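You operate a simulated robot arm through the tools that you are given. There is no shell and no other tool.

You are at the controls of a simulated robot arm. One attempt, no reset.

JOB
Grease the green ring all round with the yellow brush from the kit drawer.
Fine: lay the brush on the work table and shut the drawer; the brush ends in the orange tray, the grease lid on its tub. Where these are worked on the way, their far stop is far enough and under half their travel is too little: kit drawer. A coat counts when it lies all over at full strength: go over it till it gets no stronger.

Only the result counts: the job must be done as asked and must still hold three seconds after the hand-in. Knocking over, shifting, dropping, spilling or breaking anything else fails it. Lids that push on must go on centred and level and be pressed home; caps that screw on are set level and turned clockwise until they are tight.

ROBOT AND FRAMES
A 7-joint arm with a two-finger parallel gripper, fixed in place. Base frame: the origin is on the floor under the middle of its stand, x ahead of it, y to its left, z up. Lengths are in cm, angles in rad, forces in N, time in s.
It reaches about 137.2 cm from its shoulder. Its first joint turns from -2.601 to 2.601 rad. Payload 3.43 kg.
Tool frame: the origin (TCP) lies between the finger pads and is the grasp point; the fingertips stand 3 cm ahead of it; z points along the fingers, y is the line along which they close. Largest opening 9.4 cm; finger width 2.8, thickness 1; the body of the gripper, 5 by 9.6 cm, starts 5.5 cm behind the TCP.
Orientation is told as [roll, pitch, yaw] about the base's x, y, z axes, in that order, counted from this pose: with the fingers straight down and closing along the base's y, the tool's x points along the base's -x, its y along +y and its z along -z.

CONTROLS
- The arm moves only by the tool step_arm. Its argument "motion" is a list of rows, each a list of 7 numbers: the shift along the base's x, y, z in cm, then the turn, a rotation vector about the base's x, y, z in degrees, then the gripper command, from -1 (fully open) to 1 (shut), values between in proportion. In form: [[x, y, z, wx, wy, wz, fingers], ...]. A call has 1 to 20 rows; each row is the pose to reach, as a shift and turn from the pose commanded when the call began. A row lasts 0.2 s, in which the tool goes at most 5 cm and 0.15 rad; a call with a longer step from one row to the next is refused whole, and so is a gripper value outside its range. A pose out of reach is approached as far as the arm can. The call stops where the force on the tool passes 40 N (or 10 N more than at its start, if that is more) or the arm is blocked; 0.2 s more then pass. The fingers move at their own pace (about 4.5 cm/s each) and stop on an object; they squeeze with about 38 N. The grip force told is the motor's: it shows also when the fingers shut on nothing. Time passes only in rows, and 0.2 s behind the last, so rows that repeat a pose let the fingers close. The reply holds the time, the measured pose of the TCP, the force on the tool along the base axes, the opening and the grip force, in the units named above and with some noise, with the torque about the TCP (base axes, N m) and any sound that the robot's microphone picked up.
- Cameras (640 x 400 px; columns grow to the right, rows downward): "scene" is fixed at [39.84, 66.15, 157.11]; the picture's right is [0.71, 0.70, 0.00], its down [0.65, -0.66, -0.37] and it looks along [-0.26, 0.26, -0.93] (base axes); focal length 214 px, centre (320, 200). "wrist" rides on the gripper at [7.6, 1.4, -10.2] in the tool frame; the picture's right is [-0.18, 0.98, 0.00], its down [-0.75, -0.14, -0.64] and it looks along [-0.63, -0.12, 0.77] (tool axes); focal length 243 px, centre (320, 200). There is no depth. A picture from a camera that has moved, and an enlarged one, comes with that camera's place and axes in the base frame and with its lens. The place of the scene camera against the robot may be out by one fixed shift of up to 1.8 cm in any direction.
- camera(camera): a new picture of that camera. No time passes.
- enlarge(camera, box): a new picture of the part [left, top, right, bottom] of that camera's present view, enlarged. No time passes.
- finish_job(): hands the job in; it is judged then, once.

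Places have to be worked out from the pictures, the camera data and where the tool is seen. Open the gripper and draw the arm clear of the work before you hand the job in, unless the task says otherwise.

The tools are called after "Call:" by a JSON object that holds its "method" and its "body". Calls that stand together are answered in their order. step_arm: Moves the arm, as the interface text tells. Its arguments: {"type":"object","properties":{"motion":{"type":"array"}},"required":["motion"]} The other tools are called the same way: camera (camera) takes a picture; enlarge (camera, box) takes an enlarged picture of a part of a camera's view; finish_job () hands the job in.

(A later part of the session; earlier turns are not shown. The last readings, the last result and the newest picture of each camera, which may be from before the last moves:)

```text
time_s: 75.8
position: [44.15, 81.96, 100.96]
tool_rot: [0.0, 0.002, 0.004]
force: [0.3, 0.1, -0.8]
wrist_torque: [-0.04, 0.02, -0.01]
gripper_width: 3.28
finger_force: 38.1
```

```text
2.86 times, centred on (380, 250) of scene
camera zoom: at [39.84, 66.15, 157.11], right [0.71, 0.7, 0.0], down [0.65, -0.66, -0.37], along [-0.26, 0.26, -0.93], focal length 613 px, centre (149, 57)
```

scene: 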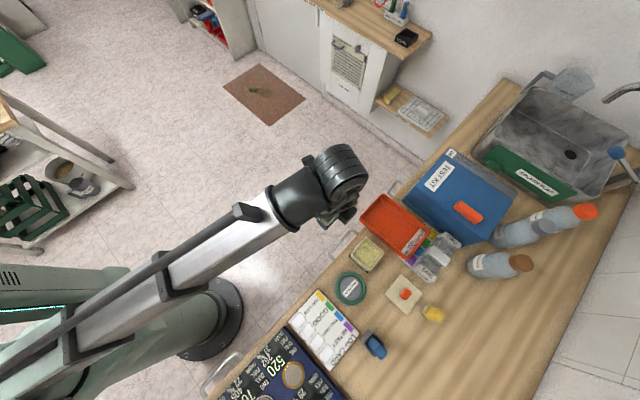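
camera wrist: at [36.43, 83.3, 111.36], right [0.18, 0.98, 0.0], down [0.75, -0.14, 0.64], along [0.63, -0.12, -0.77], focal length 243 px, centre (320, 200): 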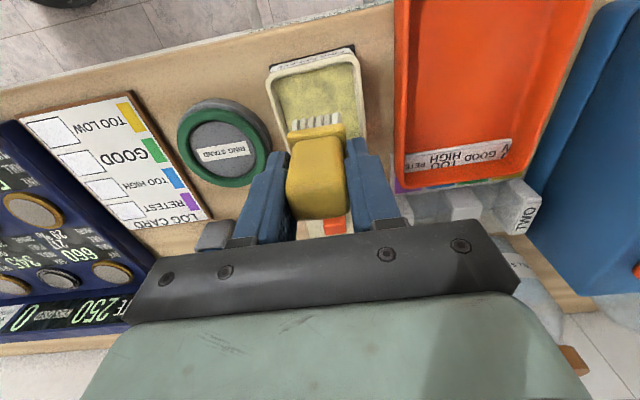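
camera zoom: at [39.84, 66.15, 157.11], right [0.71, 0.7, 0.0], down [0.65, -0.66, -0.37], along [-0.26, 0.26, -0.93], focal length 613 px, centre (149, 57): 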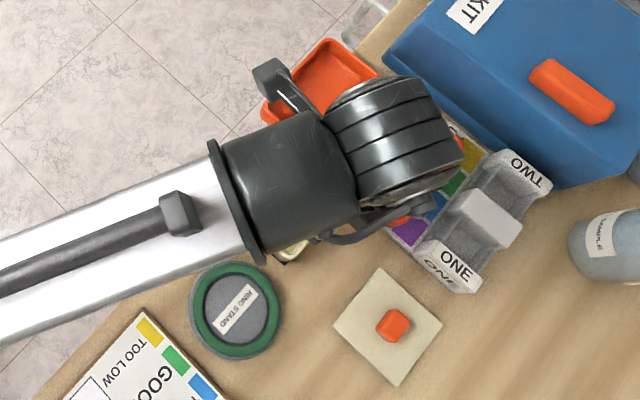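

The brush is centred over the grease. Lowering in stages: first to just above the rim.

Call:
{"method": "step_arm", "body": {"motion": [[0, 0, -1, 0, 0, 0, 1], [0, 0, -2, 0, 0, 0, 1], [0, 0, -3, 0, 0, 0, 1], [0, 0, -3.6, 0, 0, 0, 1], [0, 0, -3.6, 0, 0, 0, 1]]}}

Call:
{"method": "enlarge", "body": {"camera": "wrist", "box": [220, 20, 420, 220]}}

```text
time_s: 77.0
position: [44.12, 81.85, 97.37]
tool_rot: [0.001, 0.002, 0.003]
force: [0.0, 0.7, -1.1]
wrist_torque: [0.02, -0.04, 0.0]
gripper_width: 3.31
finger_force: 37.9
```

```text
2.00 times, centred on (320, 120) of wrist
camera zoom: at [36.33, 83.25, 107.84], right [0.18, 0.98, 0.0], down [0.75, -0.14, 0.64], along [0.63, -0.12, -0.77], focal length 485 px, centre (320, 360)
```

zoom: 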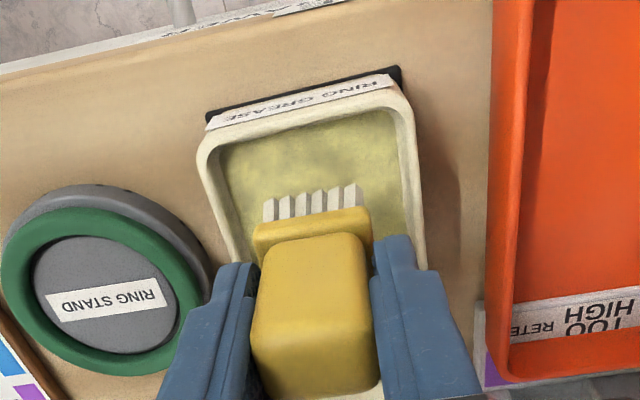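

Bristles are entering the tub, well inside the rim. Continuing down in small steps, watching the force.

Call:
{"method": "step_arm", "body": {"motion": [[0, 0, -0.4, 0, 0, 0, 1], [0, 0, -0.8, 0, 0, 0, 1], [0, 0, -1.2, 0, 0, 0, 1], [0, 0, -1.2, 0, 0, 0, 1]]}}

Call:
{"method": "enlarge", "body": {"camera": "wrist", "box": [220, 20, 420, 220]}}

```text
time_s: 78.0
position: [44.06, 81.92, 96.04]
tool_rot: [0.001, 0.002, 0.004]
force: [0.1, 0.4, -0.3]
wrist_torque: [-0.01, 0.01, -0.04]
gripper_width: 3.31
finger_force: 37.7
```

```text
2.00 times, centred on (320, 120) of wrist
camera zoom: at [36.33, 83.26, 106.53], right [0.18, 0.98, 0.0], down [0.75, -0.14, 0.64], along [0.63, -0.12, -0.77], focal length 485 px, centre (320, 360)
```

zoom: 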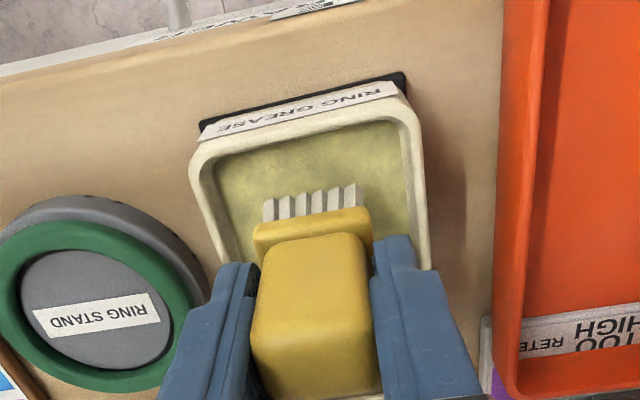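

No contact yet at z=96. Continuing down slowly.

Call:
{"method": "step_arm", "body": {"motion": [[0, 0, -0.3, 0, 0, 0, 1], [0, 0, -0.6, 0, 0, 0, 1], [0, 0, -0.9, 0, 0, 0, 1], [0, 0, -0.9, 0, 0, 0, 1]]}}

Call:
{"method": "enlarge", "body": {"camera": "wrist", "box": [220, 20, 420, 220]}}

```text
time_s: 79.0
position: [44.06, 81.96, 95.2]
tool_rot: [0.001, 0.002, 0.005]
force: [0.0, 0.0, 0.0]
wrist_torque: [0.04, 0.0, 0.01]
gripper_width: 3.31
finger_force: 37.9
```

```text
2.00 times, centred on (320, 120) of wrist
camera zoom: at [36.3, 83.29, 105.62], right [0.18, 0.98, 0.0], down [0.75, -0.14, 0.64], along [0.63, -0.12, -0.77], focal length 485 px, centre (320, 360)
```

zoom: 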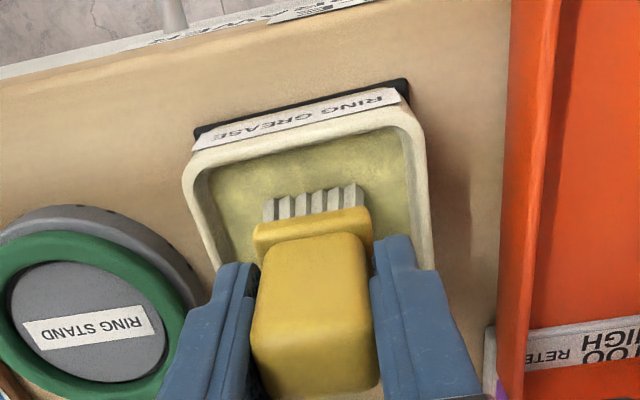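

The bristle ends look like they're just meeting the grease. Going a bit deeper.

Call:
{"method": "step_arm", "body": {"motion": [[0, 0, -0.3, 0, 0, 0, 1], [0, 0, -0.6, 0, 0, 0, 1], [0, 0, -0.6, 0, 0, 0, 1]]}}

Call:
{"method": "enlarge", "body": {"camera": "wrist", "box": [220, 20, 420, 220]}}

```text
time_s: 79.8
position: [44.03, 81.82, 94.82]
tool_rot: [0.003, 0.001, 0.004]
force: [0.2, 4.8, 30.7]
wrist_torque: [0.05, 0.12, -0.03]
gripper_width: 3.29
finger_force: 38.1
```

```text
2.00 times, centred on (320, 120) of wrist
camera zoom: at [36.29, 83.21, 105.28], right [0.18, 0.98, 0.0], down [0.75, -0.14, 0.64], along [0.63, -0.11, -0.77], focal length 485 px, centre (320, 360)
```

zoom: 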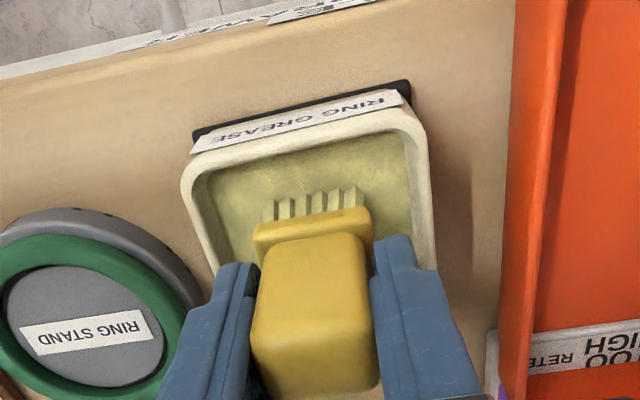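

Contact with the grease (31 N) and the bristles have turned yellowish — they've picked up grease. Easing up slightly and checking the brush.

Call:
{"method": "step_arm", "body": {"motion": [[0, 0, 0.15, 0, 0, 0, 1], [0, 0, 0.15, 0, 0, 0, 1], [0, 0, 1, 0, 0, 0, 1], [0, 0, 2.5, 0, 0, 0, 1], [0, 0, 4, 0, 0, 0, 1], [0, 0, 6, 0, 0, 0, 1], [0, 0, 6, 0, 0, 0, 1]]}}

Call:
{"method": "enlarge", "body": {"camera": "wrist", "box": [240, 80, 400, 240]}}

Call:
{"method": "camera", "body": {"camera": "wrist"}}

```text
time_s: 81.4
position: [43.94, 81.71, 100.8]
tool_rot: [0.001, 0.003, 0.004]
force: [-0.7, -0.5, -0.7]
wrist_torque: [0.01, 0.0, 0.03]
gripper_width: 3.31
finger_force: 37.7
```

```text
2.50 times, centred on (320, 160) of wrist
camera zoom: at [36.21, 83.22, 111.15], right [0.18, 0.98, 0.0], down [0.76, -0.14, 0.64], along [0.63, -0.12, -0.77], focal length 606 px, centre (320, 300)
```

zoom: 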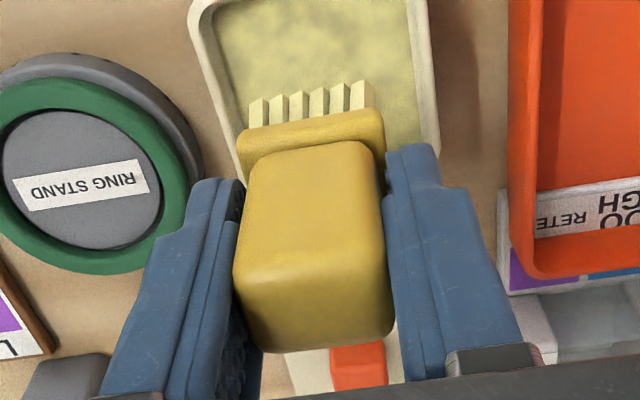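

```text
taken
camera wrist: at [36.21, 83.22, 111.15], right [0.18, 0.98, 0.0], down [0.76, -0.14, 0.64], along [0.63, -0.12, -0.77], focal length 243 px, centre (320, 200)
```

wrist: 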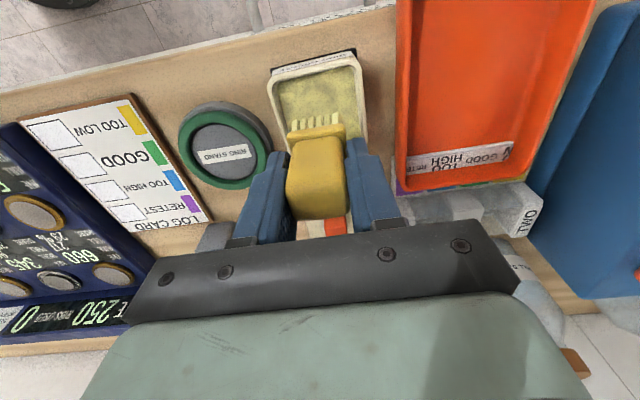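

The bristles are visibly loaded with grease. Moving over the ring's +y point (46.7, 74.8) and lowering toward contact.

Call:
{"method": "step_arm", "body": {"motion": [[0.7, -1.5, 0.5, 0, 0, 0, 1], [1.4, -3, 0.5, 0, 0, 0, 1], [2.1, -5, 0.5, 0, 0, 0, 1], [2.75, -6.9, 0, 0, 0, 0, 1], [2.75, -6.9, -2, 0, 0, 0, 1], [2.75, -6.9, -4, 0, 0, 0, 1], [2.75, -6.9, -5.2, 0, 0, 0, 1], [2.75, -6.9, -5.2, 0, 0, 0, 1]]}}

Call:
{"method": "camera", "body": {"camera": "wrist"}}

```text
time_s: 83.2
position: [46.63, 74.96, 95.55]
tool_rot: [0.002, 0.0, 0.002]
force: [0.2, 0.4, 0.1]
wrist_torque: [-0.03, -0.02, -0.01]
gripper_width: 3.3
finger_force: 37.9
```

```text
taken
camera wrist: at [38.99, 76.31, 105.97], right [0.18, 0.98, 0.0], down [0.75, -0.14, 0.64], along [0.63, -0.11, -0.77], focal length 243 px, centre (320, 200)
```

wrist: 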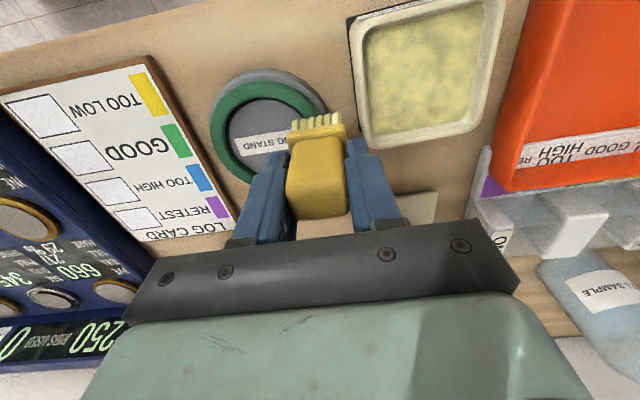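

The bristles are right over the ring's +y side. Lowering in small steps to find contact with the ring.

Call:
{"method": "step_arm", "body": {"motion": [[0, -0.1, -0.2, 0, 0, 0, 1], [0, -0.1, -0.4, 0, 0, 0, 1], [0, -0.1, -0.6, 0, 0, 0, 1], [0, -0.1, -0.6, 0, 0, 0, 1]]}}

Call:
{"method": "enlarge", "body": {"camera": "wrist", "box": [200, 50, 380, 210]}}

```text
time_s: 84.2
position: [46.78, 74.85, 94.96]
tool_rot: [0.0, 0.002, 0.004]
force: [-0.5, 0.3, -0.2]
wrist_torque: [-0.01, -0.04, -0.04]
gripper_width: 3.31
finger_force: 37.8
```

```text
2.50 times, centred on (290, 130) of wrist
camera zoom: at [39.04, 76.21, 105.34], right [0.18, 0.98, 0.0], down [0.75, -0.14, 0.64], along [0.63, -0.12, -0.77], focal length 606 px, centre (395, 375)
```

zoom: 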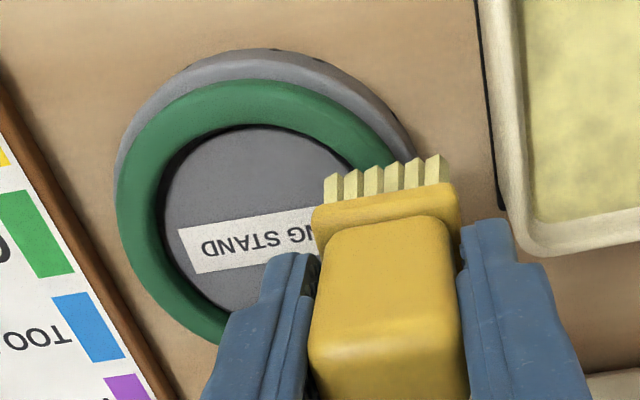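

Not yet touching. Lowering further in small increments.

Call:
{"method": "step_arm", "body": {"motion": [[0, 0, -0.15, 0, 0, 0, 1], [0, 0, -0.3, 0, 0, 0, 1], [0, 0, -0.3, 0, 0, 0, 1]]}}

```text
time_s: 85.0
position: [46.83, 74.86, 94.6]
tool_rot: [0.001, 0.0, 0.005]
force: [0.0, 0.5, -0.3]
wrist_torque: [-0.01, -0.05, 0.05]
gripper_width: 3.3
finger_force: 38.5
```

Call:
{"method": "step_arm", "body": {"motion": [[0, 0, -0.15, 0, 0, 0, 1], [0, 0, -0.3, 0, 0, 0, 1], [0, 0, -0.3, 0, 0, 0, 1]]}}

Call:
{"method": "enlarge", "body": {"camera": "wrist", "box": [200, 50, 380, 210]}}

```text
time_s: 85.8
position: [46.84, 74.81, 94.29]
tool_rot: [0.0, 0.003, 0.006]
force: [0.1, -0.1, -0.7]
wrist_torque: [-0.01, -0.01, 0.02]
gripper_width: 3.3
finger_force: 37.5
```

```text
2.50 times, centred on (290, 130) of wrist
camera zoom: at [39.11, 76.21, 104.74], right [0.18, 0.98, 0.0], down [0.75, -0.14, 0.64], along [0.63, -0.12, -0.77], focal length 606 px, centre (395, 375)
```

zoom: 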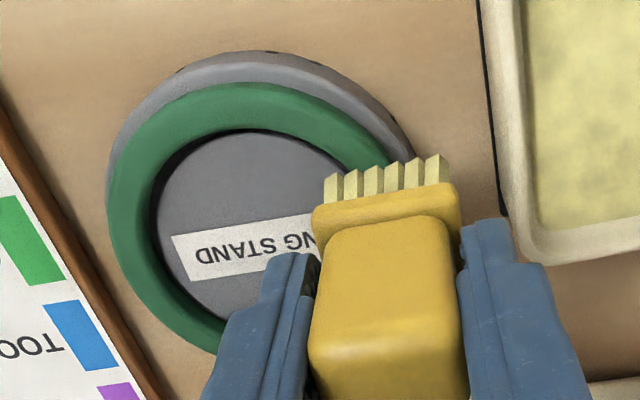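

Still no contact at 94.3. Continuing down carefully.

Call:
{"method": "step_arm", "body": {"motion": [[0, 0, -0.15, 0, 0, 0, 1], [0, 0, -0.3, 0, 0, 0, 1], [0, 0, -0.3, 0, 0, 0, 1]]}}

```text
time_s: 86.8
position: [47.0, 74.81, 94.22]
tool_rot: [0.004, 0.0, 0.006]
force: [-3.1, -2.5, 15.2]
wrist_torque: [-0.26, 0.26, 0.04]
gripper_width: 3.31
finger_force: 38.0
stopped in row 3: the force on the tool passed its limit at 42 N (the readings are from after the stop); the commanded pose is now the measured one
```

Contact with the ring at TCP z≈94.2. I'll check what the ring looks like now.

Call:
{"method": "enlarge", "body": {"camera": "wrist", "box": [200, 50, 380, 210]}}

Call:
{"method": "enlarge", "body": {"camera": "scene", "box": [320, 230, 420, 320]}}

```text
2.50 times, centred on (290, 130) of wrist
camera zoom: at [39.11, 76.16, 104.66], right [0.18, 0.98, 0.0], down [0.75, -0.14, 0.64], along [0.63, -0.11, -0.77], focal length 606 px, centre (395, 375)
```

zoom: 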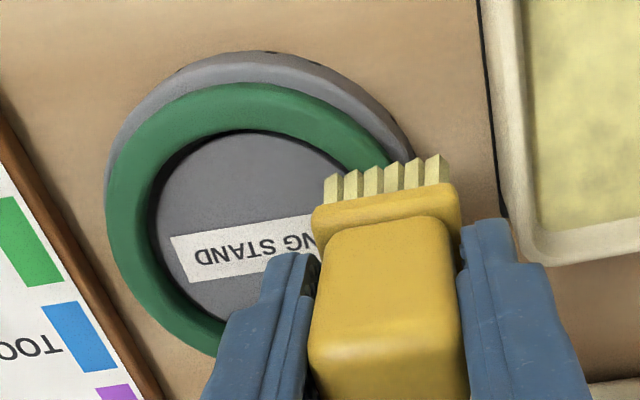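

```text
4.44 times, centred on (370, 275) of scene
camera zoom: at [39.84, 66.15, 157.11], right [0.71, 0.7, 0.0], down [0.65, -0.66, -0.37], along [-0.26, 0.26, -0.93], focal length 953 px, centre (98, -133)
```

zoom: 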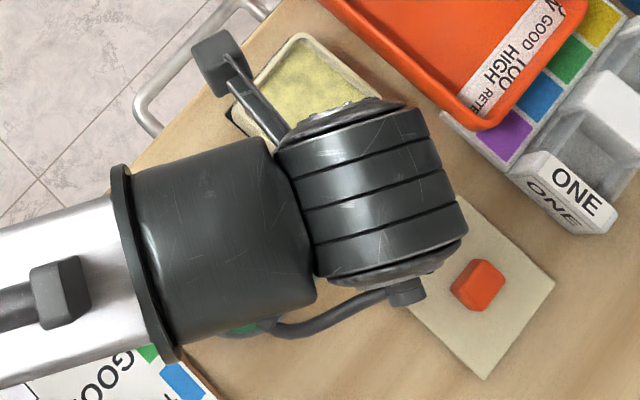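

Now sweeping the brush along the ring (radius 4.1 cm) counter-clockwise through the first half, with light contact.

Call:
{"method": "step_arm", "body": {"motion": [[-1.012, -0.032, 0, 0, 0, 0, 1], [-1.702, -0.217, 0, 0, 0, 0, 1], [-2.35, -0.519, 0, 0, 0, 0, 1], [-2.935, -0.929, 0, 0, 0, 0, 1], [-3.441, -1.435, 0, 0, 0, 0, 1], [-3.851, -2.02, 0, 0, 0, 0, 1], [-4.153, -2.668, 0, 0, 0, 0, 1], [-4.338, -3.358, 0, 0, 0, 0, 1], [-4.4, -4.07, 0, 0, 0, 0, 1], [-4.338, -4.782, 0, 0, 0, 0, 1], [-4.153, -5.472, 0, 0, 0, 0, 1], [-3.851, -6.12, 0, 0, 0, 0, 1], [-3.441, -6.705, 0, 0, 0, 0, 1], [-2.935, -7.211, 0, 0, 0, 0, 1], [-2.35, -7.621, 0, 0, 0, 0, 1], [-1.702, -7.923, 0, 0, 0, 0, 1], [-1.012, -8.108, 0, 0, 0, 0, 1], [-0.3, -8.17, 0, 0, 0, 0, 1]]}}

Call:
{"method": "camera", "body": {"camera": "wrist"}}

Call:
{"method": "enlarge", "body": {"camera": "scene", "box": [320, 230, 420, 320]}}

```text
time_s: 88.0
position: [43.65, 73.97, 94.29]
tool_rot: [0.012, -0.005, 0.004]
force: [1.7, 1.8, 8.8]
wrist_torque: [-0.03, -0.04, 0.05]
gripper_width: 3.3
finger_force: 38.4
stopped in row 6: the force on the tool passed its limit at 45 N (the readings are from after the stop); the commanded pose is now the measured one
```

```text
taken
camera wrist: at [35.91, 75.16, 104.69], right [0.18, 0.98, 0.01], down [0.75, -0.14, 0.64], along [0.63, -0.11, -0.77], focal length 243 px, centre (320, 200)
```

wrist: 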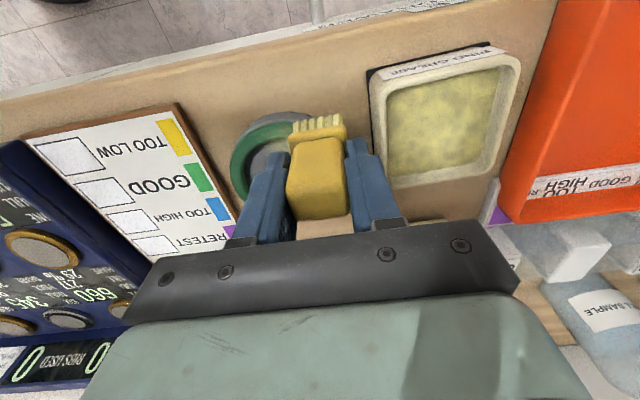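

```text
4.44 times, centred on (370, 275) of scene
camera zoom: at [39.84, 66.15, 157.11], right [0.71, 0.7, 0.0], down [0.65, -0.66, -0.37], along [-0.26, 0.26, -0.93], focal length 953 px, centre (98, -133)
```

zoom: 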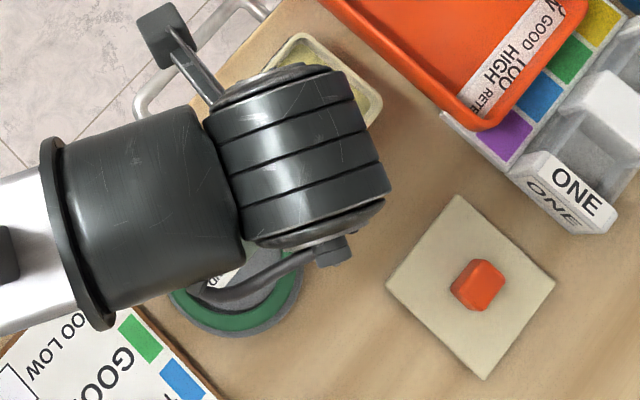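

The force peaked at 45 N, so I need a lighter touch. I'll check whether the passed section shows grease and whether the ring moved.

Call:
{"method": "enlarge", "body": {"camera": "wrist", "box": [210, 80, 370, 240]}}

Call:
{"method": "enlarge", "body": {"camera": "scene", "box": [335, 270, 385, 310]}}

```text
2.50 times, centred on (290, 160) of wrist
camera zoom: at [35.91, 75.16, 104.69], right [0.18, 0.98, 0.01], down [0.75, -0.14, 0.64], along [0.63, -0.11, -0.77], focal length 606 px, centre (395, 300)
```

zoom: 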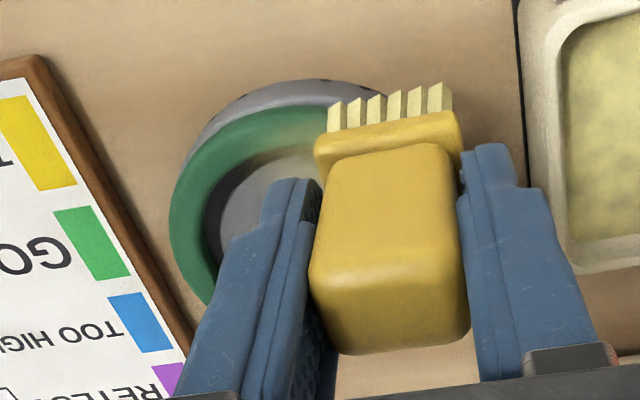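

```text
10.00 times, centred on (360, 290) of scene
camera zoom: at [39.84, 66.15, 157.11], right [0.71, 0.7, 0.0], down [0.65, -0.66, -0.37], along [-0.26, 0.26, -0.93], focal length 2145 px, centre (-80, -700)
```

zoom: 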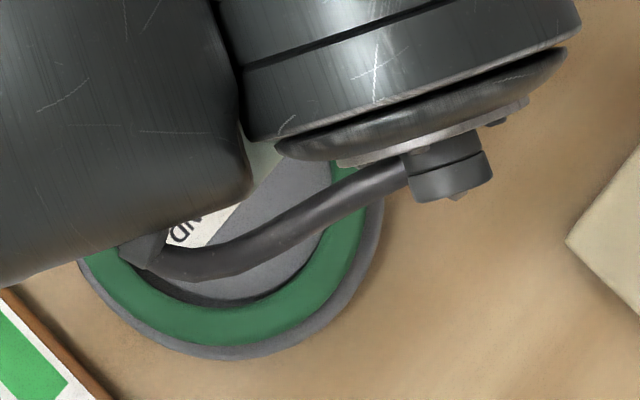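

Grease is going onto the ring, and the ring hasn't moved. I'll continue round with a slightly lighter touch (z +0.07).

Call:
{"method": "step_arm", "body": {"motion": [[0, 0, 0.07, 0, 0, 0, 1], [-0.091, -0.594, 0.07, 0, 0, 0, 1], [-0.501, -1.18, 0.07, 0, 0, 0, 1], [-0.803, -1.828, 0.07, 0, 0, 0, 1], [-0.988, -2.518, 0.07, 0, 0, 0, 1], [-1.05, -3.23, 0.07, 0, 0, 0, 1], [-0.988, -3.942, 0.07, 0, 0, 0, 1], [-0.803, -4.632, 0.07, 0, 0, 0, 1], [-0.501, -5.28, 0.07, 0, 0, 0, 1], [-0.091, -5.865, 0.07, 0, 0, 0, 1], [0.415, -6.371, 0.07, 0, 0, 0, 1], [1.0, -6.781, 0.07, 0, 0, 0, 1], [1.648, -7.083, 0.07, 0, 0, 0, 1], [2.338, -7.268, 0.07, 0, 0, 0, 1], [3.05, -7.33, 0.07, 0, 0, 0, 1], [3.762, -7.268, 0.07, 0, 0, 0, 1], [4.452, -7.083, 0.07, 0, 0, 0, 1], [5.1, -6.781, 0.07, 0, 0, 0, 1]]}}

Call:
{"method": "camera", "body": {"camera": "wrist"}}

Call:
{"method": "enlarge", "body": {"camera": "scene", "box": [325, 265, 375, 315]}}

```text
time_s: 91.8
position: [48.79, 67.13, 94.44]
tool_rot: [0.01, -0.001, 0.005]
force: [-3.1, -0.7, 4.8]
wrist_torque: [-0.07, 0.31, -0.01]
gripper_width: 3.31
finger_force: 37.7
```

```text
taken
camera wrist: at [40.96, 68.38, 104.7], right [0.18, 0.98, 0.01], down [0.75, -0.14, 0.64], along [0.63, -0.11, -0.77], focal length 243 px, centre (320, 200)
```

wrist: 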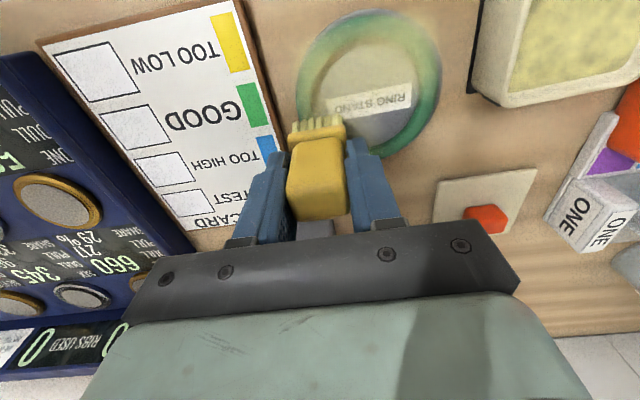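

```text
8.00 times, centred on (350, 290) of scene
camera zoom: at [39.84, 66.15, 157.11], right [0.71, 0.7, 0.0], down [0.65, -0.66, -0.37], along [-0.26, 0.26, -0.93], focal length 1716 px, centre (80, -520)
```

zoom: 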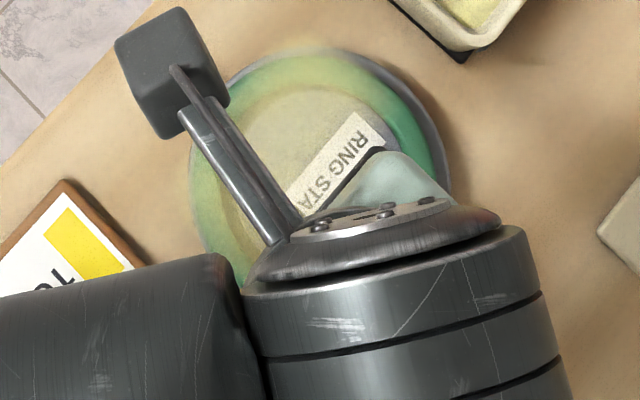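

The coat is building on the ring with low force (~5 N). Let me look closer, then continue around.

Call:
{"method": "enlarge", "body": {"camera": "wrist", "box": [270, 0, 470, 180]}}

```text
2.22 times, centred on (370, 90) of wrist
camera zoom: at [40.96, 68.38, 104.7], right [0.18, 0.98, 0.01], down [0.75, -0.14, 0.64], along [0.63, -0.11, -0.77], focal length 539 px, centre (209, 444)
```

zoom: 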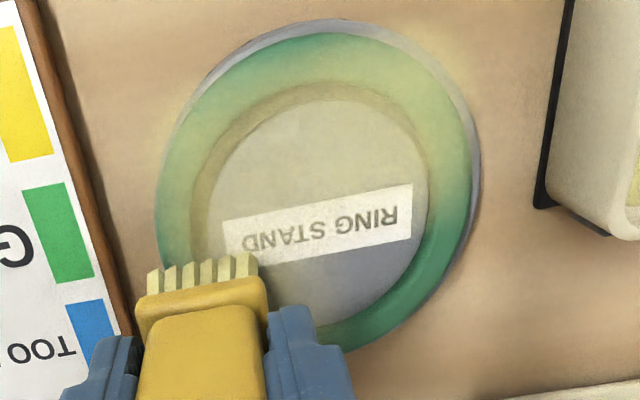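

The coat appears wherever the brush passes. Continuing round the remaining part of the circle.

Call:
{"method": "step_arm", "body": {"motion": [[0.585, 0.409, 0, 0, 0, 0, 1], [1.091, 0.915, 0, 0, 0, 0, 1], [1.501, 1.5, 0, 0, 0, 0, 1], [1.803, 2.148, 0, 0, 0, 0, 1], [1.988, 2.838, 0, 0, 0, 0, 1], [2.05, 3.55, 0, 0, 0, 0, 1], [1.988, 4.262, 0, 0, 0, 0, 1], [1.803, 4.952, 0, 0, 0, 0, 1], [1.501, 5.6, 0, 0, 0, 0, 1], [1.091, 6.185, 0, 0, 0, 0, 1], [0.585, 6.691, 0, 0, 0, 0, 1], [0.0, 7.101, 0, 0, 0, 0, 1], [-0.648, 7.403, 0, 0, 0, 0, 1], [-1.338, 7.588, 0, 0, 0, 0, 1], [-2.05, 7.65, 0, 0, 0, 0, 1], [-2.762, 7.588, 0, 0, 0, 0, 1], [-3.452, 7.403, 0, 0, 0, 0, 1], [-4.1, 7.101, 0, 0, 0, 0, 1], [-4.685, 6.691, 0, 0, 0, 0, 1]]}}

Call:
{"method": "camera", "body": {"camera": "wrist"}}

Call:
{"method": "enlarge", "body": {"camera": "scene", "box": [325, 265, 375, 315]}}

```text
time_s: 95.8
position: [44.1, 73.76, 94.38]
tool_rot: [0.01, -0.004, 0.006]
force: [1.4, 1.9, 2.6]
wrist_torque: [0.02, -0.05, 0.03]
gripper_width: 3.28
finger_force: 38.2
```

```text
taken
camera wrist: at [36.25, 75.04, 104.73], right [0.18, 0.98, 0.01], down [0.75, -0.14, 0.64], along [0.63, -0.11, -0.77], focal length 243 px, centre (320, 200)
```

wrist: 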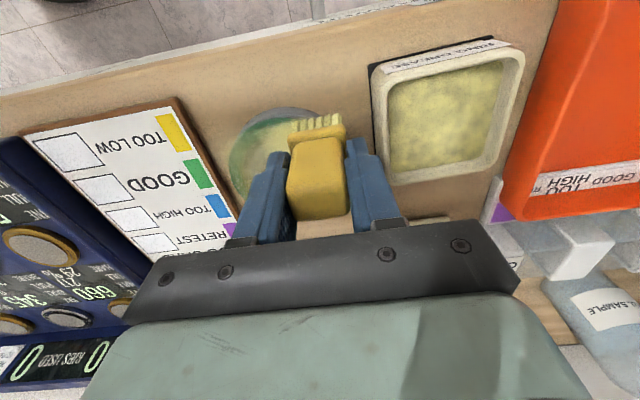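

```text
8.00 times, centred on (350, 290) of scene
camera zoom: at [39.84, 66.15, 157.11], right [0.71, 0.7, 0.0], down [0.65, -0.66, -0.37], along [-0.26, 0.26, -0.93], focal length 1716 px, centre (80, -520)
```

zoom: 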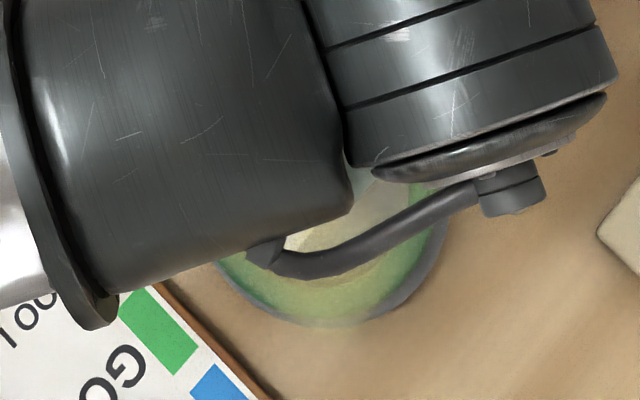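

One lap is done with contact throughout. Going over it again for strength.

Call:
{"method": "step_arm", "body": {"motion": [[-0.506, -0.505, -0.03, 0, 0, 0, 1], [-0.916, -1.09, -0.03, 0, 0, 0, 1], [-1.218, -1.738, -0.03, 0, 0, 0, 1], [-1.403, -2.428, -0.03, 0, 0, 0, 1], [-1.465, -3.14, -0.03, 0, 0, 0, 1], [-1.403, -3.852, -0.03, 0, 0, 0, 1], [-1.218, -4.542, -0.03, 0, 0, 0, 1], [-0.916, -5.19, -0.03, 0, 0, 0, 1], [-0.506, -5.775, -0.03, 0, 0, 0, 1], [0.0, -6.281, -0.03, 0, 0, 0, 1], [0.585, -6.691, -0.03, 0, 0, 0, 1], [1.233, -6.993, -0.03, 0, 0, 0, 1], [1.923, -7.178, -0.03, 0, 0, 0, 1], [2.635, -7.24, -0.03, 0, 0, 0, 1], [3.347, -7.178, -0.03, 0, 0, 0, 1], [4.037, -6.993, -0.03, 0, 0, 0, 1], [4.685, -6.691, -0.03, 0, 0, 0, 1], [5.27, -6.281, -0.03, 0, 0, 0, 1], [5.776, -5.775, -0.03, 0, 0, 0, 1], [6.186, -5.19, -0.03, 0, 0, 0, 1]]}}

Call:
{"method": "camera", "body": {"camera": "wrist"}}

Call:
{"method": "enlarge", "body": {"camera": "scene", "box": [325, 265, 375, 315]}}

```text
time_s: 100.0
position: [50.29, 68.36, 94.25]
tool_rot: [0.01, 0.0, 0.004]
force: [-4.8, -5.4, 11.0]
wrist_torque: [-0.53, 0.48, -0.04]
gripper_width: 3.3
finger_force: 38.3
```

```text
taken
camera wrist: at [42.52, 69.75, 104.68], right [0.18, 0.98, 0.01], down [0.75, -0.14, 0.64], along [0.63, -0.11, -0.77], focal length 243 px, centre (320, 200)
```

wrist: 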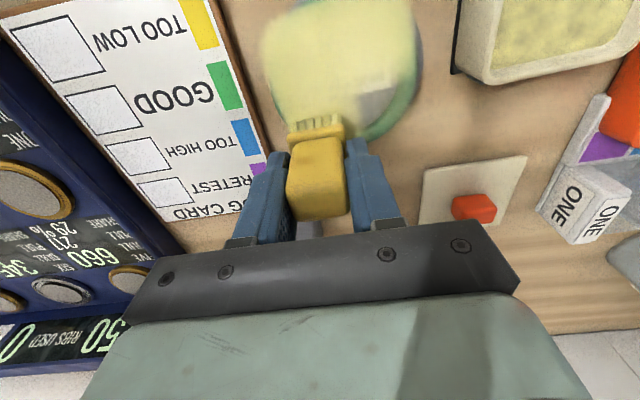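

```text
8.00 times, centred on (350, 290) of scene
camera zoom: at [39.84, 66.15, 157.11], right [0.71, 0.7, 0.0], down [0.65, -0.66, -0.37], along [-0.26, 0.26, -0.93], focal length 1716 px, centre (80, -520)
```

zoom: 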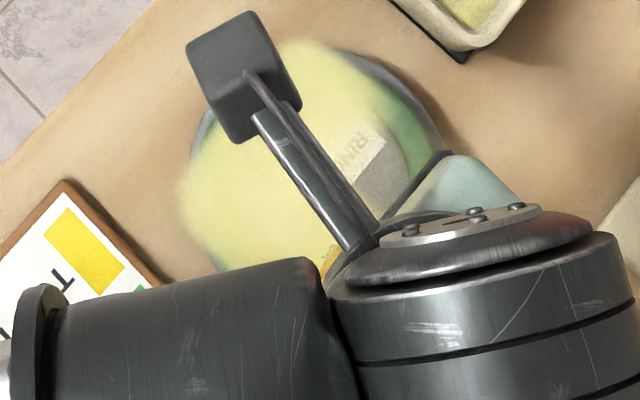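

The second pass makes the coat clearly stronger. Continuing around the second half.

Call:
{"method": "step_arm", "body": {"motion": [[0.303, 0.648, 0.02, 0, 0, 0, 1], [0.488, 1.338, 0.02, 0, 0, 0, 1], [0.55, 2.05, 0.02, 0, 0, 0, 1], [0.488, 2.762, 0.02, 0, 0, 0, 1], [0.303, 3.452, 0.02, 0, 0, 0, 1], [0.001, 4.1, 0.02, 0, 0, 0, 1], [-0.409, 4.685, 0.02, 0, 0, 0, 1], [-0.915, 5.191, 0.02, 0, 0, 0, 1], [-1.5, 5.601, 0.02, 0, 0, 0, 1], [-2.148, 5.903, 0.02, 0, 0, 0, 1], [-2.838, 6.088, 0.02, 0, 0, 0, 1], [-3.55, 6.15, 0.02, 0, 0, 0, 1], [-4.262, 6.088, 0.02, 0, 0, 0, 1], [-4.952, 5.903, 0.02, 0, 0, 0, 1], [-5.6, 5.601, 0.02, 0, 0, 0, 1], [-6.185, 5.191, 0.02, 0, 0, 0, 1], [-6.691, 4.685, 0.02, 0, 0, 0, 1], [-7.101, 4.1, 0.02, 0, 0, 0, 1], [-7.403, 3.452, 0.02, 0, 0, 0, 1], [-7.588, 2.762, 0.02, 0, 0, 0, 1]]}}

Call:
{"method": "camera", "body": {"camera": "wrist"}}

Call:
{"method": "enlarge", "body": {"camera": "scene", "box": [325, 265, 375, 315]}}

```text
time_s: 104.2
position: [42.54, 71.3, 94.43]
tool_rot: [0.01, -0.001, 0.006]
force: [0.0, 0.7, 1.0]
wrist_torque: [0.02, 0.01, 0.0]
gripper_width: 3.32
finger_force: 38.2
```

```text
taken
camera wrist: at [34.79, 72.58, 104.71], right [0.18, 0.98, 0.01], down [0.75, -0.14, 0.64], along [0.63, -0.11, -0.77], focal length 243 px, centre (320, 200)
```

wrist: 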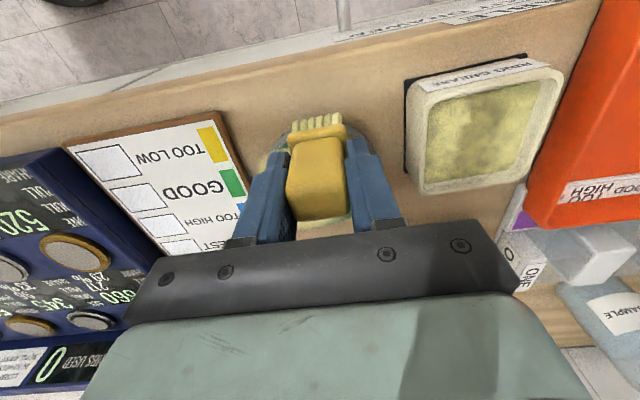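

```text
8.00 times, centred on (350, 290) of scene
camera zoom: at [39.84, 66.15, 157.11], right [0.71, 0.7, 0.0], down [0.65, -0.66, -0.37], along [-0.26, 0.26, -0.93], focal length 1716 px, centre (80, -520)
```

zoom: 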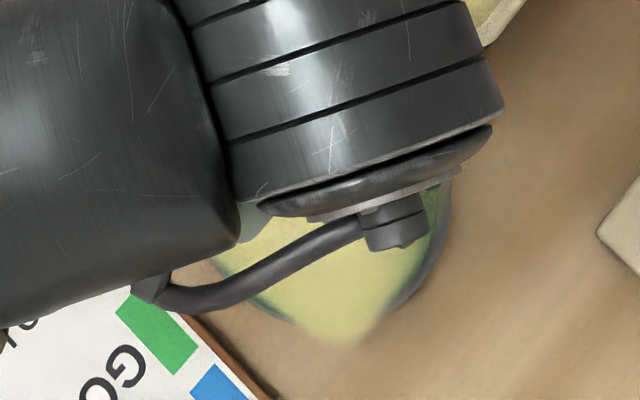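

Coverage looks uneven near the right side, so I'll lift off and move over the tub to inspect the whole ring.

Call:
{"method": "step_arm", "body": {"motion": [[0, 0, 1, -0.6, 0, -0.3, 1], [0, 0, 3, -0.6, 0, -0.3, 1], [0, 0, 6, -0.6, 0, -0.3, 1], [0.5, 3, 6.5, -0.6, 0, -0.3, 1], [1, 6.5, 6.5, -0.6, 0, -0.3, 1], [1.5, 10.4, 6.5, -0.6, 0, -0.3, 1], [1.5, 10.4, 6.5, -0.6, 0, -0.3, 1]]}}

Call:
{"method": "camera", "body": {"camera": "wrist"}}

Call:
{"method": "enlarge", "body": {"camera": "wrist", "box": [150, 80, 310, 220]}}

Call:
{"method": "enlarge", "body": {"camera": "scene", "box": [320, 265, 380, 315]}}

```text
time_s: 105.8
position: [44.21, 81.74, 100.78]
tool_rot: [-0.001, -0.004, 0.0]
force: [-0.6, 0.3, -0.2]
wrist_torque: [0.01, -0.01, -0.03]
gripper_width: 3.3
finger_force: 38.3
```

```text
taken
camera wrist: at [36.45, 83.13, 111.16], right [0.18, 0.98, 0.0], down [0.75, -0.14, 0.64], along [0.63, -0.12, -0.76], focal length 243 px, centre (320, 200)
```

wrist: 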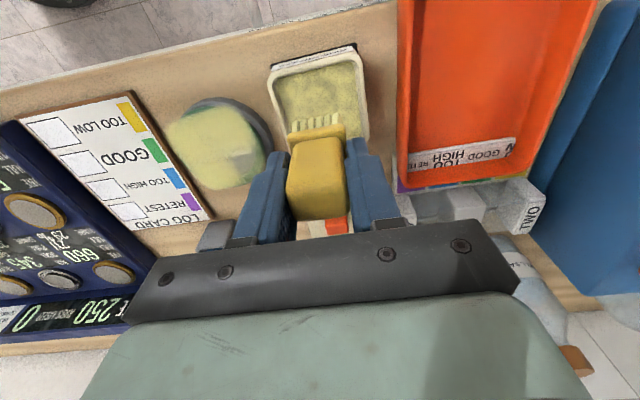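

```text
2.86 times, centred on (230, 150) of wrist
camera zoom: at [36.45, 83.13, 111.16], right [0.18, 0.98, 0.0], down [0.75, -0.14, 0.64], along [0.63, -0.12, -0.76], focal length 693 px, centre (577, 343)
```

zoom: 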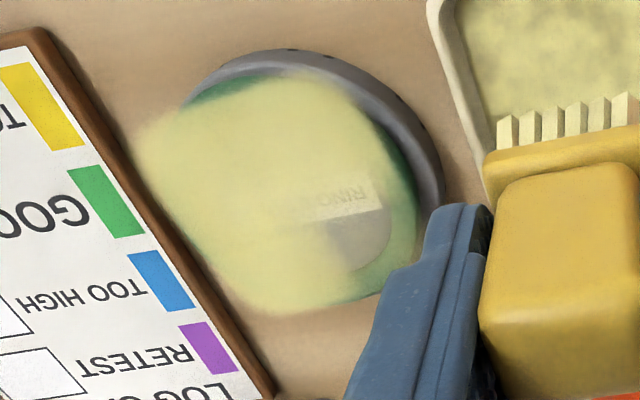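

```text
8.00 times, centred on (350, 290) of scene
camera zoom: at [39.84, 66.15, 157.11], right [0.71, 0.7, 0.0], down [0.65, -0.66, -0.37], along [-0.26, 0.26, -0.93], focal length 1716 px, centre (80, -520)
```

zoom: 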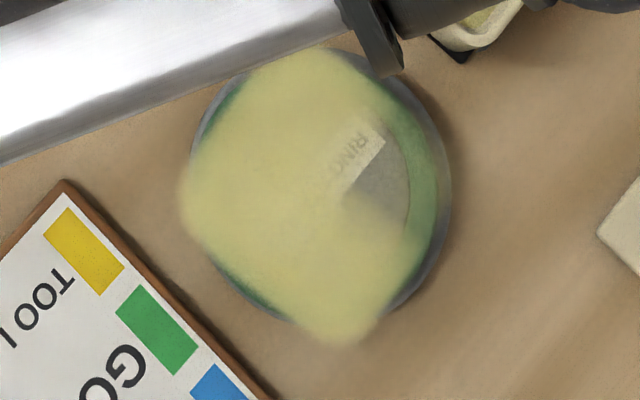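

The strong coat is shifted toward (+x, −y) relative to the ring — and contact was lost on part of the second half. I'll check whether the brush has tilted in the grip.

Call:
{"method": "enlarge", "body": {"camera": "wrist", "box": [240, 80, 400, 240]}}

```text
2.50 times, centred on (320, 160) of wrist
camera zoom: at [36.45, 83.13, 111.16], right [0.18, 0.98, 0.0], down [0.75, -0.14, 0.64], along [0.63, -0.12, -0.76], focal length 606 px, centre (320, 300)
```

zoom: 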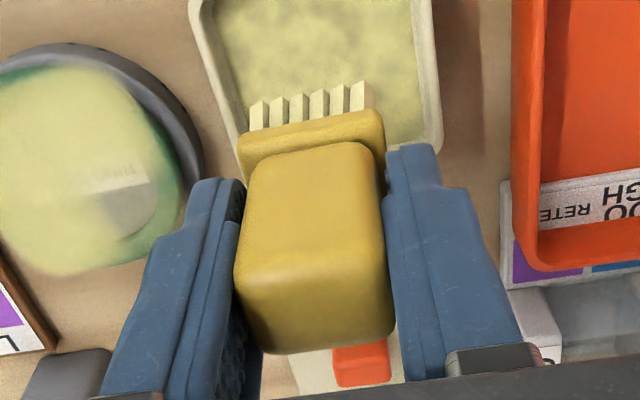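

The brush is straight in the grip. I'll look at the ring from the other side to judge the coat properly.

Call:
{"method": "step_arm", "body": {"motion": [[0, -4, 1.5, 0, 0, 0, 1], [0, -8, 3, 0, 0, 0, 1], [0, -12, 3, 0, 0, 0, 1], [0, -16, 3, 0, 0, 0, 1], [0, -20, 3, 0, 0, 0, 1], [0, -22, 3, 0, 0, 0, 1], [0, -22, 3, 0, 0, 0, 1]]}}

Call:
{"method": "enlarge", "body": {"camera": "wrist", "box": [350, 40, 490, 160]}}

Call:
{"method": "enlarge", "body": {"camera": "scene", "box": [320, 265, 380, 315]}}

```text
time_s: 107.4
position: [44.46, 59.73, 103.66]
tool_rot: [-0.001, -0.003, 0.001]
force: [0.5, -0.1, 0.2]
wrist_torque: [-0.01, -0.02, 0.03]
gripper_width: 3.3
finger_force: 38.5
```

```text
3.33 times, centred on (420, 100) of wrist
camera zoom: at [36.61, 61.21, 114.11], right [0.18, 0.98, 0.0], down [0.75, -0.14, 0.64], along [0.63, -0.12, -0.77], focal length 809 px, centre (-13, 533)
```

zoom: 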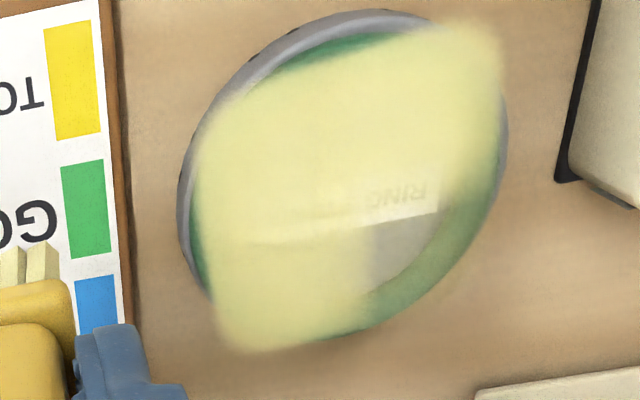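

```text
8.00 times, centred on (350, 290) of scene
camera zoom: at [39.84, 66.15, 157.11], right [0.71, 0.7, 0.0], down [0.65, -0.66, -0.37], along [-0.26, 0.26, -0.93], focal length 1716 px, centre (80, -520)
```

zoom: 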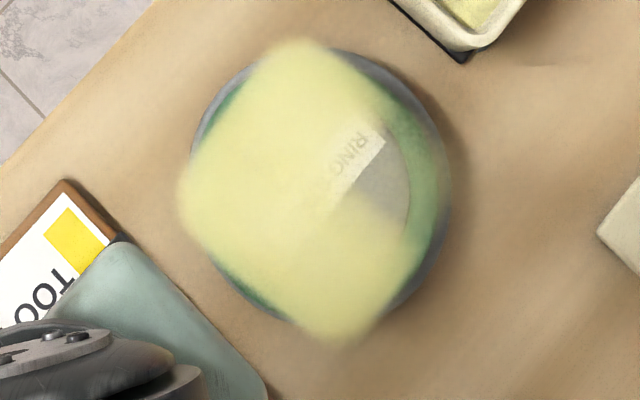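

The coat is strong except in the (+x, +y) quadrant, where the contact was too light. I'll re-dip the brush and then work that quadrant with firmer contact.

Call:
{"method": "step_arm", "body": {"motion": [[0, 4, -1, 0, 0, 0, 1], [0, 8, -2, 0, 0, 0, 1], [0, 12, -2, 0, 0, 0, 1], [0, 16, -2, 0, 0, 0, 1], [-0.2, 20, -2, 0, 0.1, 0, 1], [-0.35, 22.1, -2, 0, 0.1, 0, 1], [-0.35, 22.1, -4, 0, 0.1, 0, 1], [-0.35, 22.1, -6, 0, 0.1, 0, 1], [-0.35, 22.1, -7.6, 0, 0.1, 0, 1], [-0.35, 22.1, -8.2, 0, 0.1, 0, 1], [-0.35, 22.1, -8.2, 0, 0.1, 0, 1]]}}

Call:
{"method": "enlarge", "body": {"camera": "wrist", "box": [220, 20, 420, 220]}}

```text
time_s: 109.8
position: [44.08, 81.92, 95.59]
tool_rot: [-0.002, -0.001, 0.001]
force: [0.3, -0.3, -0.2]
wrist_torque: [0.0, 0.01, 0.03]
gripper_width: 3.25
finger_force: 38.4
```

```text
2.00 times, centred on (320, 120) of wrist
camera zoom: at [36.2, 83.29, 106.03], right [0.18, 0.98, 0.0], down [0.75, -0.14, 0.64], along [0.63, -0.12, -0.77], focal length 485 px, centre (320, 360)
```

zoom: 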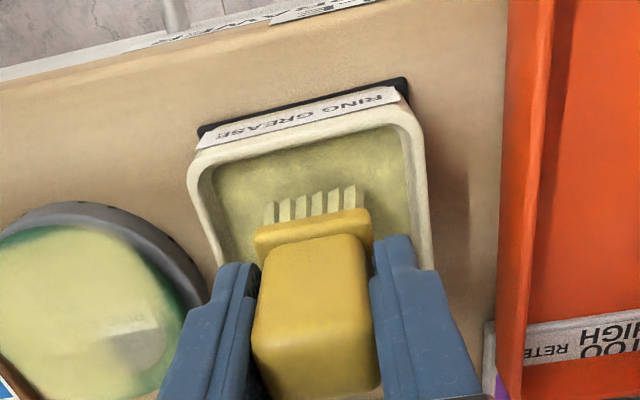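

Just above the grease. Dipping again to light contact, then easing back up.

Call:
{"method": "step_arm", "body": {"motion": [[0, 0, -0.2, 0, 0, 0, 1], [0, 0, -0.4, 0, 0, 0, 1], [0, 0, -0.6, 0, 0, 0, 1], [0, 0, -0.75, 0, 0, 0, 1], [0, 0, -0.75, 0, 0, 0, 1]]}}

```text
time_s: 111.0
position: [43.75, 81.77, 94.79]
tool_rot: [-0.002, -0.002, 0.0]
force: [0.7, 1.0, 4.0]
wrist_torque: [-0.02, 0.01, 0.01]
gripper_width: 3.31
finger_force: 37.9
```

Dipped (4 N). Lifting and moving to the ring's (+x, −y) side to start the weak quadrant.

Call:
{"method": "step_arm", "body": {"motion": [[0, 0, 0.5, 0, 0, 0, 1], [0, 0, 2.5, 0, 0, 0, 1], [0, 0, 5.5, 0, 0, 0, 1], [2, -4, 5.8, 0, 0, 0, 1], [4, -8, 5.8, 0, 0, 0, 1], [6.1, -12, 5.8, 0, 0, 0, 1], [6.15, -13.15, 4, 0, 0, 0, 1], [6.15, -13.15, 1.5, 0, 0, 0, 1], [6.15, -13.15, 0.2, 0, 0, 0, 1], [6.15, -13.15, 0, 0, 0, 0, 1], [6.15, -13.15, 0, 0, 0, 0, 1]]}}

```text
time_s: 113.4
position: [50.03, 68.61, 94.73]
tool_rot: [-0.002, -0.002, 0.0]
force: [0.1, 0.0, -0.5]
wrist_torque: [0.02, -0.01, -0.01]
gripper_width: 3.28
finger_force: 38.6
```

Call:
{"method": "step_arm", "body": {"motion": [[0.2, 0.05, -0.2, 0, 0, 0, 1], [0.2, 0.05, -0.35, 0, 0, 0, 1], [0.2, 0.05, -0.42, 0, 0, 0, 1], [0.2, 0.05, -0.42, 0, 0, 0, 1]]}}

```text
time_s: 114.4
position: [50.19, 68.7, 94.45]
tool_rot: [0.0, -0.003, 0.001]
force: [-0.6, 0.0, -1.1]
wrist_torque: [-0.01, 0.0, 0.03]
gripper_width: 3.3
finger_force: 37.4
```

Call:
{"method": "step_arm", "body": {"motion": [[0, 0, -0.1, 0, 0, 0, 1], [0, 0, -0.18, 0, 0, 0, 1], [0, 0, -0.18, 0, 0, 0, 1]]}}

```text
time_s: 115.2
position: [50.23, 68.69, 94.33]
tool_rot: [0.002, -0.002, 0.0]
force: [-1.2, 1.3, 11.1]
wrist_torque: [-0.06, 0.15, 0.0]
gripper_width: 3.29
finger_force: 37.8
```

Contact at 11 N. Sweeping from −30° through 0°, 90° to 170° with this contact.

Call:
{"method": "step_arm", "body": {"motion": [[0.303, 0.648, 0, 0, 0, 0, 1], [0.488, 1.338, 0, 0, 0, 0, 1], [0.55, 2.05, 0, 0, 0, 0, 1], [0.488, 2.762, 0, 0, 0, 0, 1], [0.303, 3.452, 0, 0, 0, 0, 1], [0.001, 4.1, 0, 0, 0, 0, 1], [-0.409, 4.685, 0, 0, 0, 0, 1], [-0.915, 5.191, 0, 0, 0, 0, 1], [-1.5, 5.601, 0, 0, 0, 0, 1], [-2.148, 5.903, 0, 0, 0, 0, 1], [-2.838, 6.088, 0, 0, 0, 0, 1], [-3.55, 6.15, 0, 0, 0, 0, 1], [-4.262, 6.088, 0, 0, 0, 0, 1], [-4.952, 5.903, 0, 0, 0, 0, 1], [-5.6, 5.601, 0, 0, 0, 0, 1], [-6.185, 5.191, 0, 0, 0, 0, 1], [-6.691, 4.685, 0, 0, 0, 0, 1], [-7.101, 4.1, 0, 0, 0, 0, 1], [-7.403, 3.452, 0, 0, 0, 0, 1], [-7.588, 2.762, 0, 0, 0, 0, 1]]}}

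Call:
{"method": "camera", "body": {"camera": "wrist"}}

Call:
{"method": "enlarge", "body": {"camera": "scene", "box": [320, 265, 380, 315]}}

```text
time_s: 119.4
position: [42.59, 71.51, 94.27]
tool_rot: [0.001, -0.003, -0.001]
force: [2.8, 12.6, 19.2]
wrist_torque: [0.56, -0.21, 0.05]
gripper_width: 3.3
finger_force: 37.7
```

```text
taken
camera wrist: at [34.79, 72.87, 104.64], right [0.18, 0.98, 0.0], down [0.75, -0.14, 0.64], along [0.63, -0.12, -0.77], focal length 243 px, centre (320, 200)
```

wrist: 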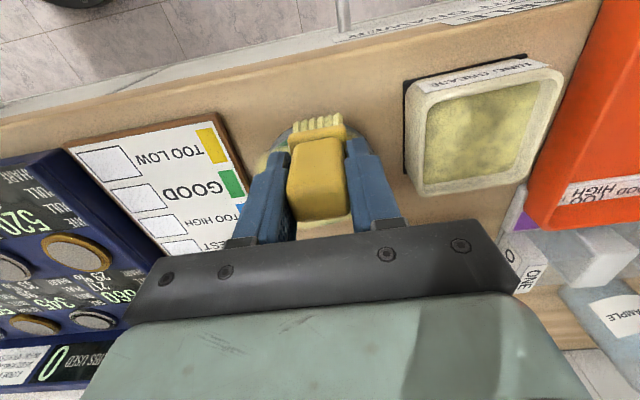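

```text
8.00 times, centred on (350, 290) of scene
camera zoom: at [39.84, 66.15, 157.11], right [0.71, 0.7, 0.0], down [0.65, -0.66, -0.37], along [-0.26, 0.26, -0.93], focal length 1716 px, centre (80, -520)
```

zoom: 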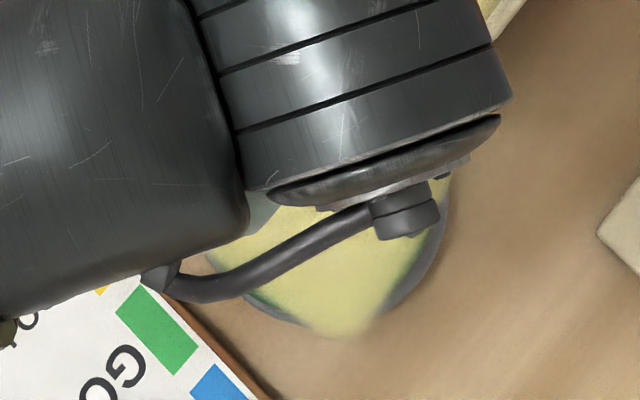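

Firm contact held through that sweep. Continuing on around for another full-strength pass.

Call:
{"method": "step_arm", "body": {"motion": [[-0.06, -0.71, 0.03, 0, 0, 0, 1], [0.002, -1.422, 0.03, 0, 0, 0, 1], [0.187, -2.112, 0.03, 0, 0, 0, 1], [0.489, -2.76, 0.03, 0, 0, 0, 1], [0.899, -3.345, 0.03, 0, 0, 0, 1], [1.405, -3.851, 0.03, 0, 0, 0, 1], [1.99, -4.261, 0.03, 0, 0, 0, 1], [2.638, -4.563, 0.03, 0, 0, 0, 1], [3.328, -4.748, 0.03, 0, 0, 0, 1], [4.04, -4.81, 0.03, 0, 0, 0, 1], [4.752, -4.748, 0.03, 0, 0, 0, 1], [5.442, -4.563, 0.03, 0, 0, 0, 1], [6.09, -4.261, 0.03, 0, 0, 0, 1], [6.675, -3.851, 0.03, 0, 0, 0, 1], [7.181, -3.345, 0.03, 0, 0, 0, 1], [7.591, -2.76, 0.03, 0, 0, 0, 1], [7.893, -2.112, 0.03, 0, 0, 0, 1], [8.078, -1.422, 0.03, 0, 0, 0, 1], [8.14, -0.71, 0.03, 0, 0, 0, 1], [8.078, 0.002, 0.03, 0, 0, 0, 1]]}}

Call:
{"method": "camera", "body": {"camera": "wrist"}}

Call:
{"method": "enlarge", "body": {"camera": "scene", "box": [320, 265, 380, 315]}}

```text
time_s: 123.6
position: [50.73, 71.61, 94.35]
tool_rot: [0.0, -0.001, -0.002]
force: [2.1, -3.3, 5.9]
wrist_torque: [-0.14, -0.03, -0.03]
gripper_width: 3.3
finger_force: 37.7
```

```text
taken
camera wrist: at [42.95, 72.96, 104.67], right [0.18, 0.98, 0.0], down [0.75, -0.14, 0.64], along [0.63, -0.12, -0.77], focal length 243 px, centre (320, 200)
```

wrist: 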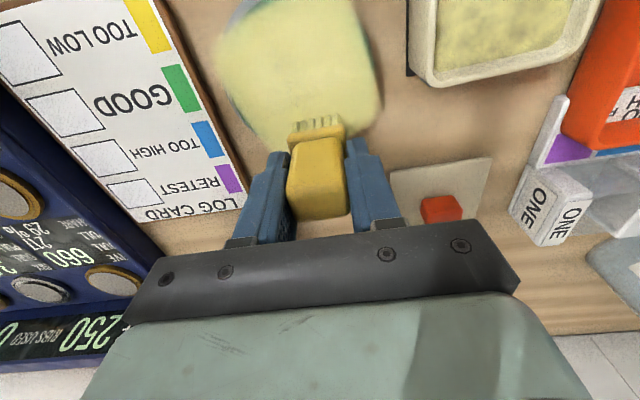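

```text
8.00 times, centred on (350, 290) of scene
camera zoom: at [39.84, 66.15, 157.11], right [0.71, 0.7, 0.0], down [0.65, -0.66, -0.37], along [-0.26, 0.26, -0.93], focal length 1716 px, centre (80, -520)
```

zoom: 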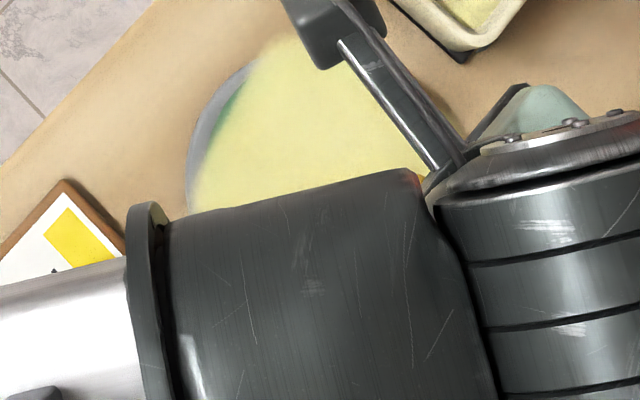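

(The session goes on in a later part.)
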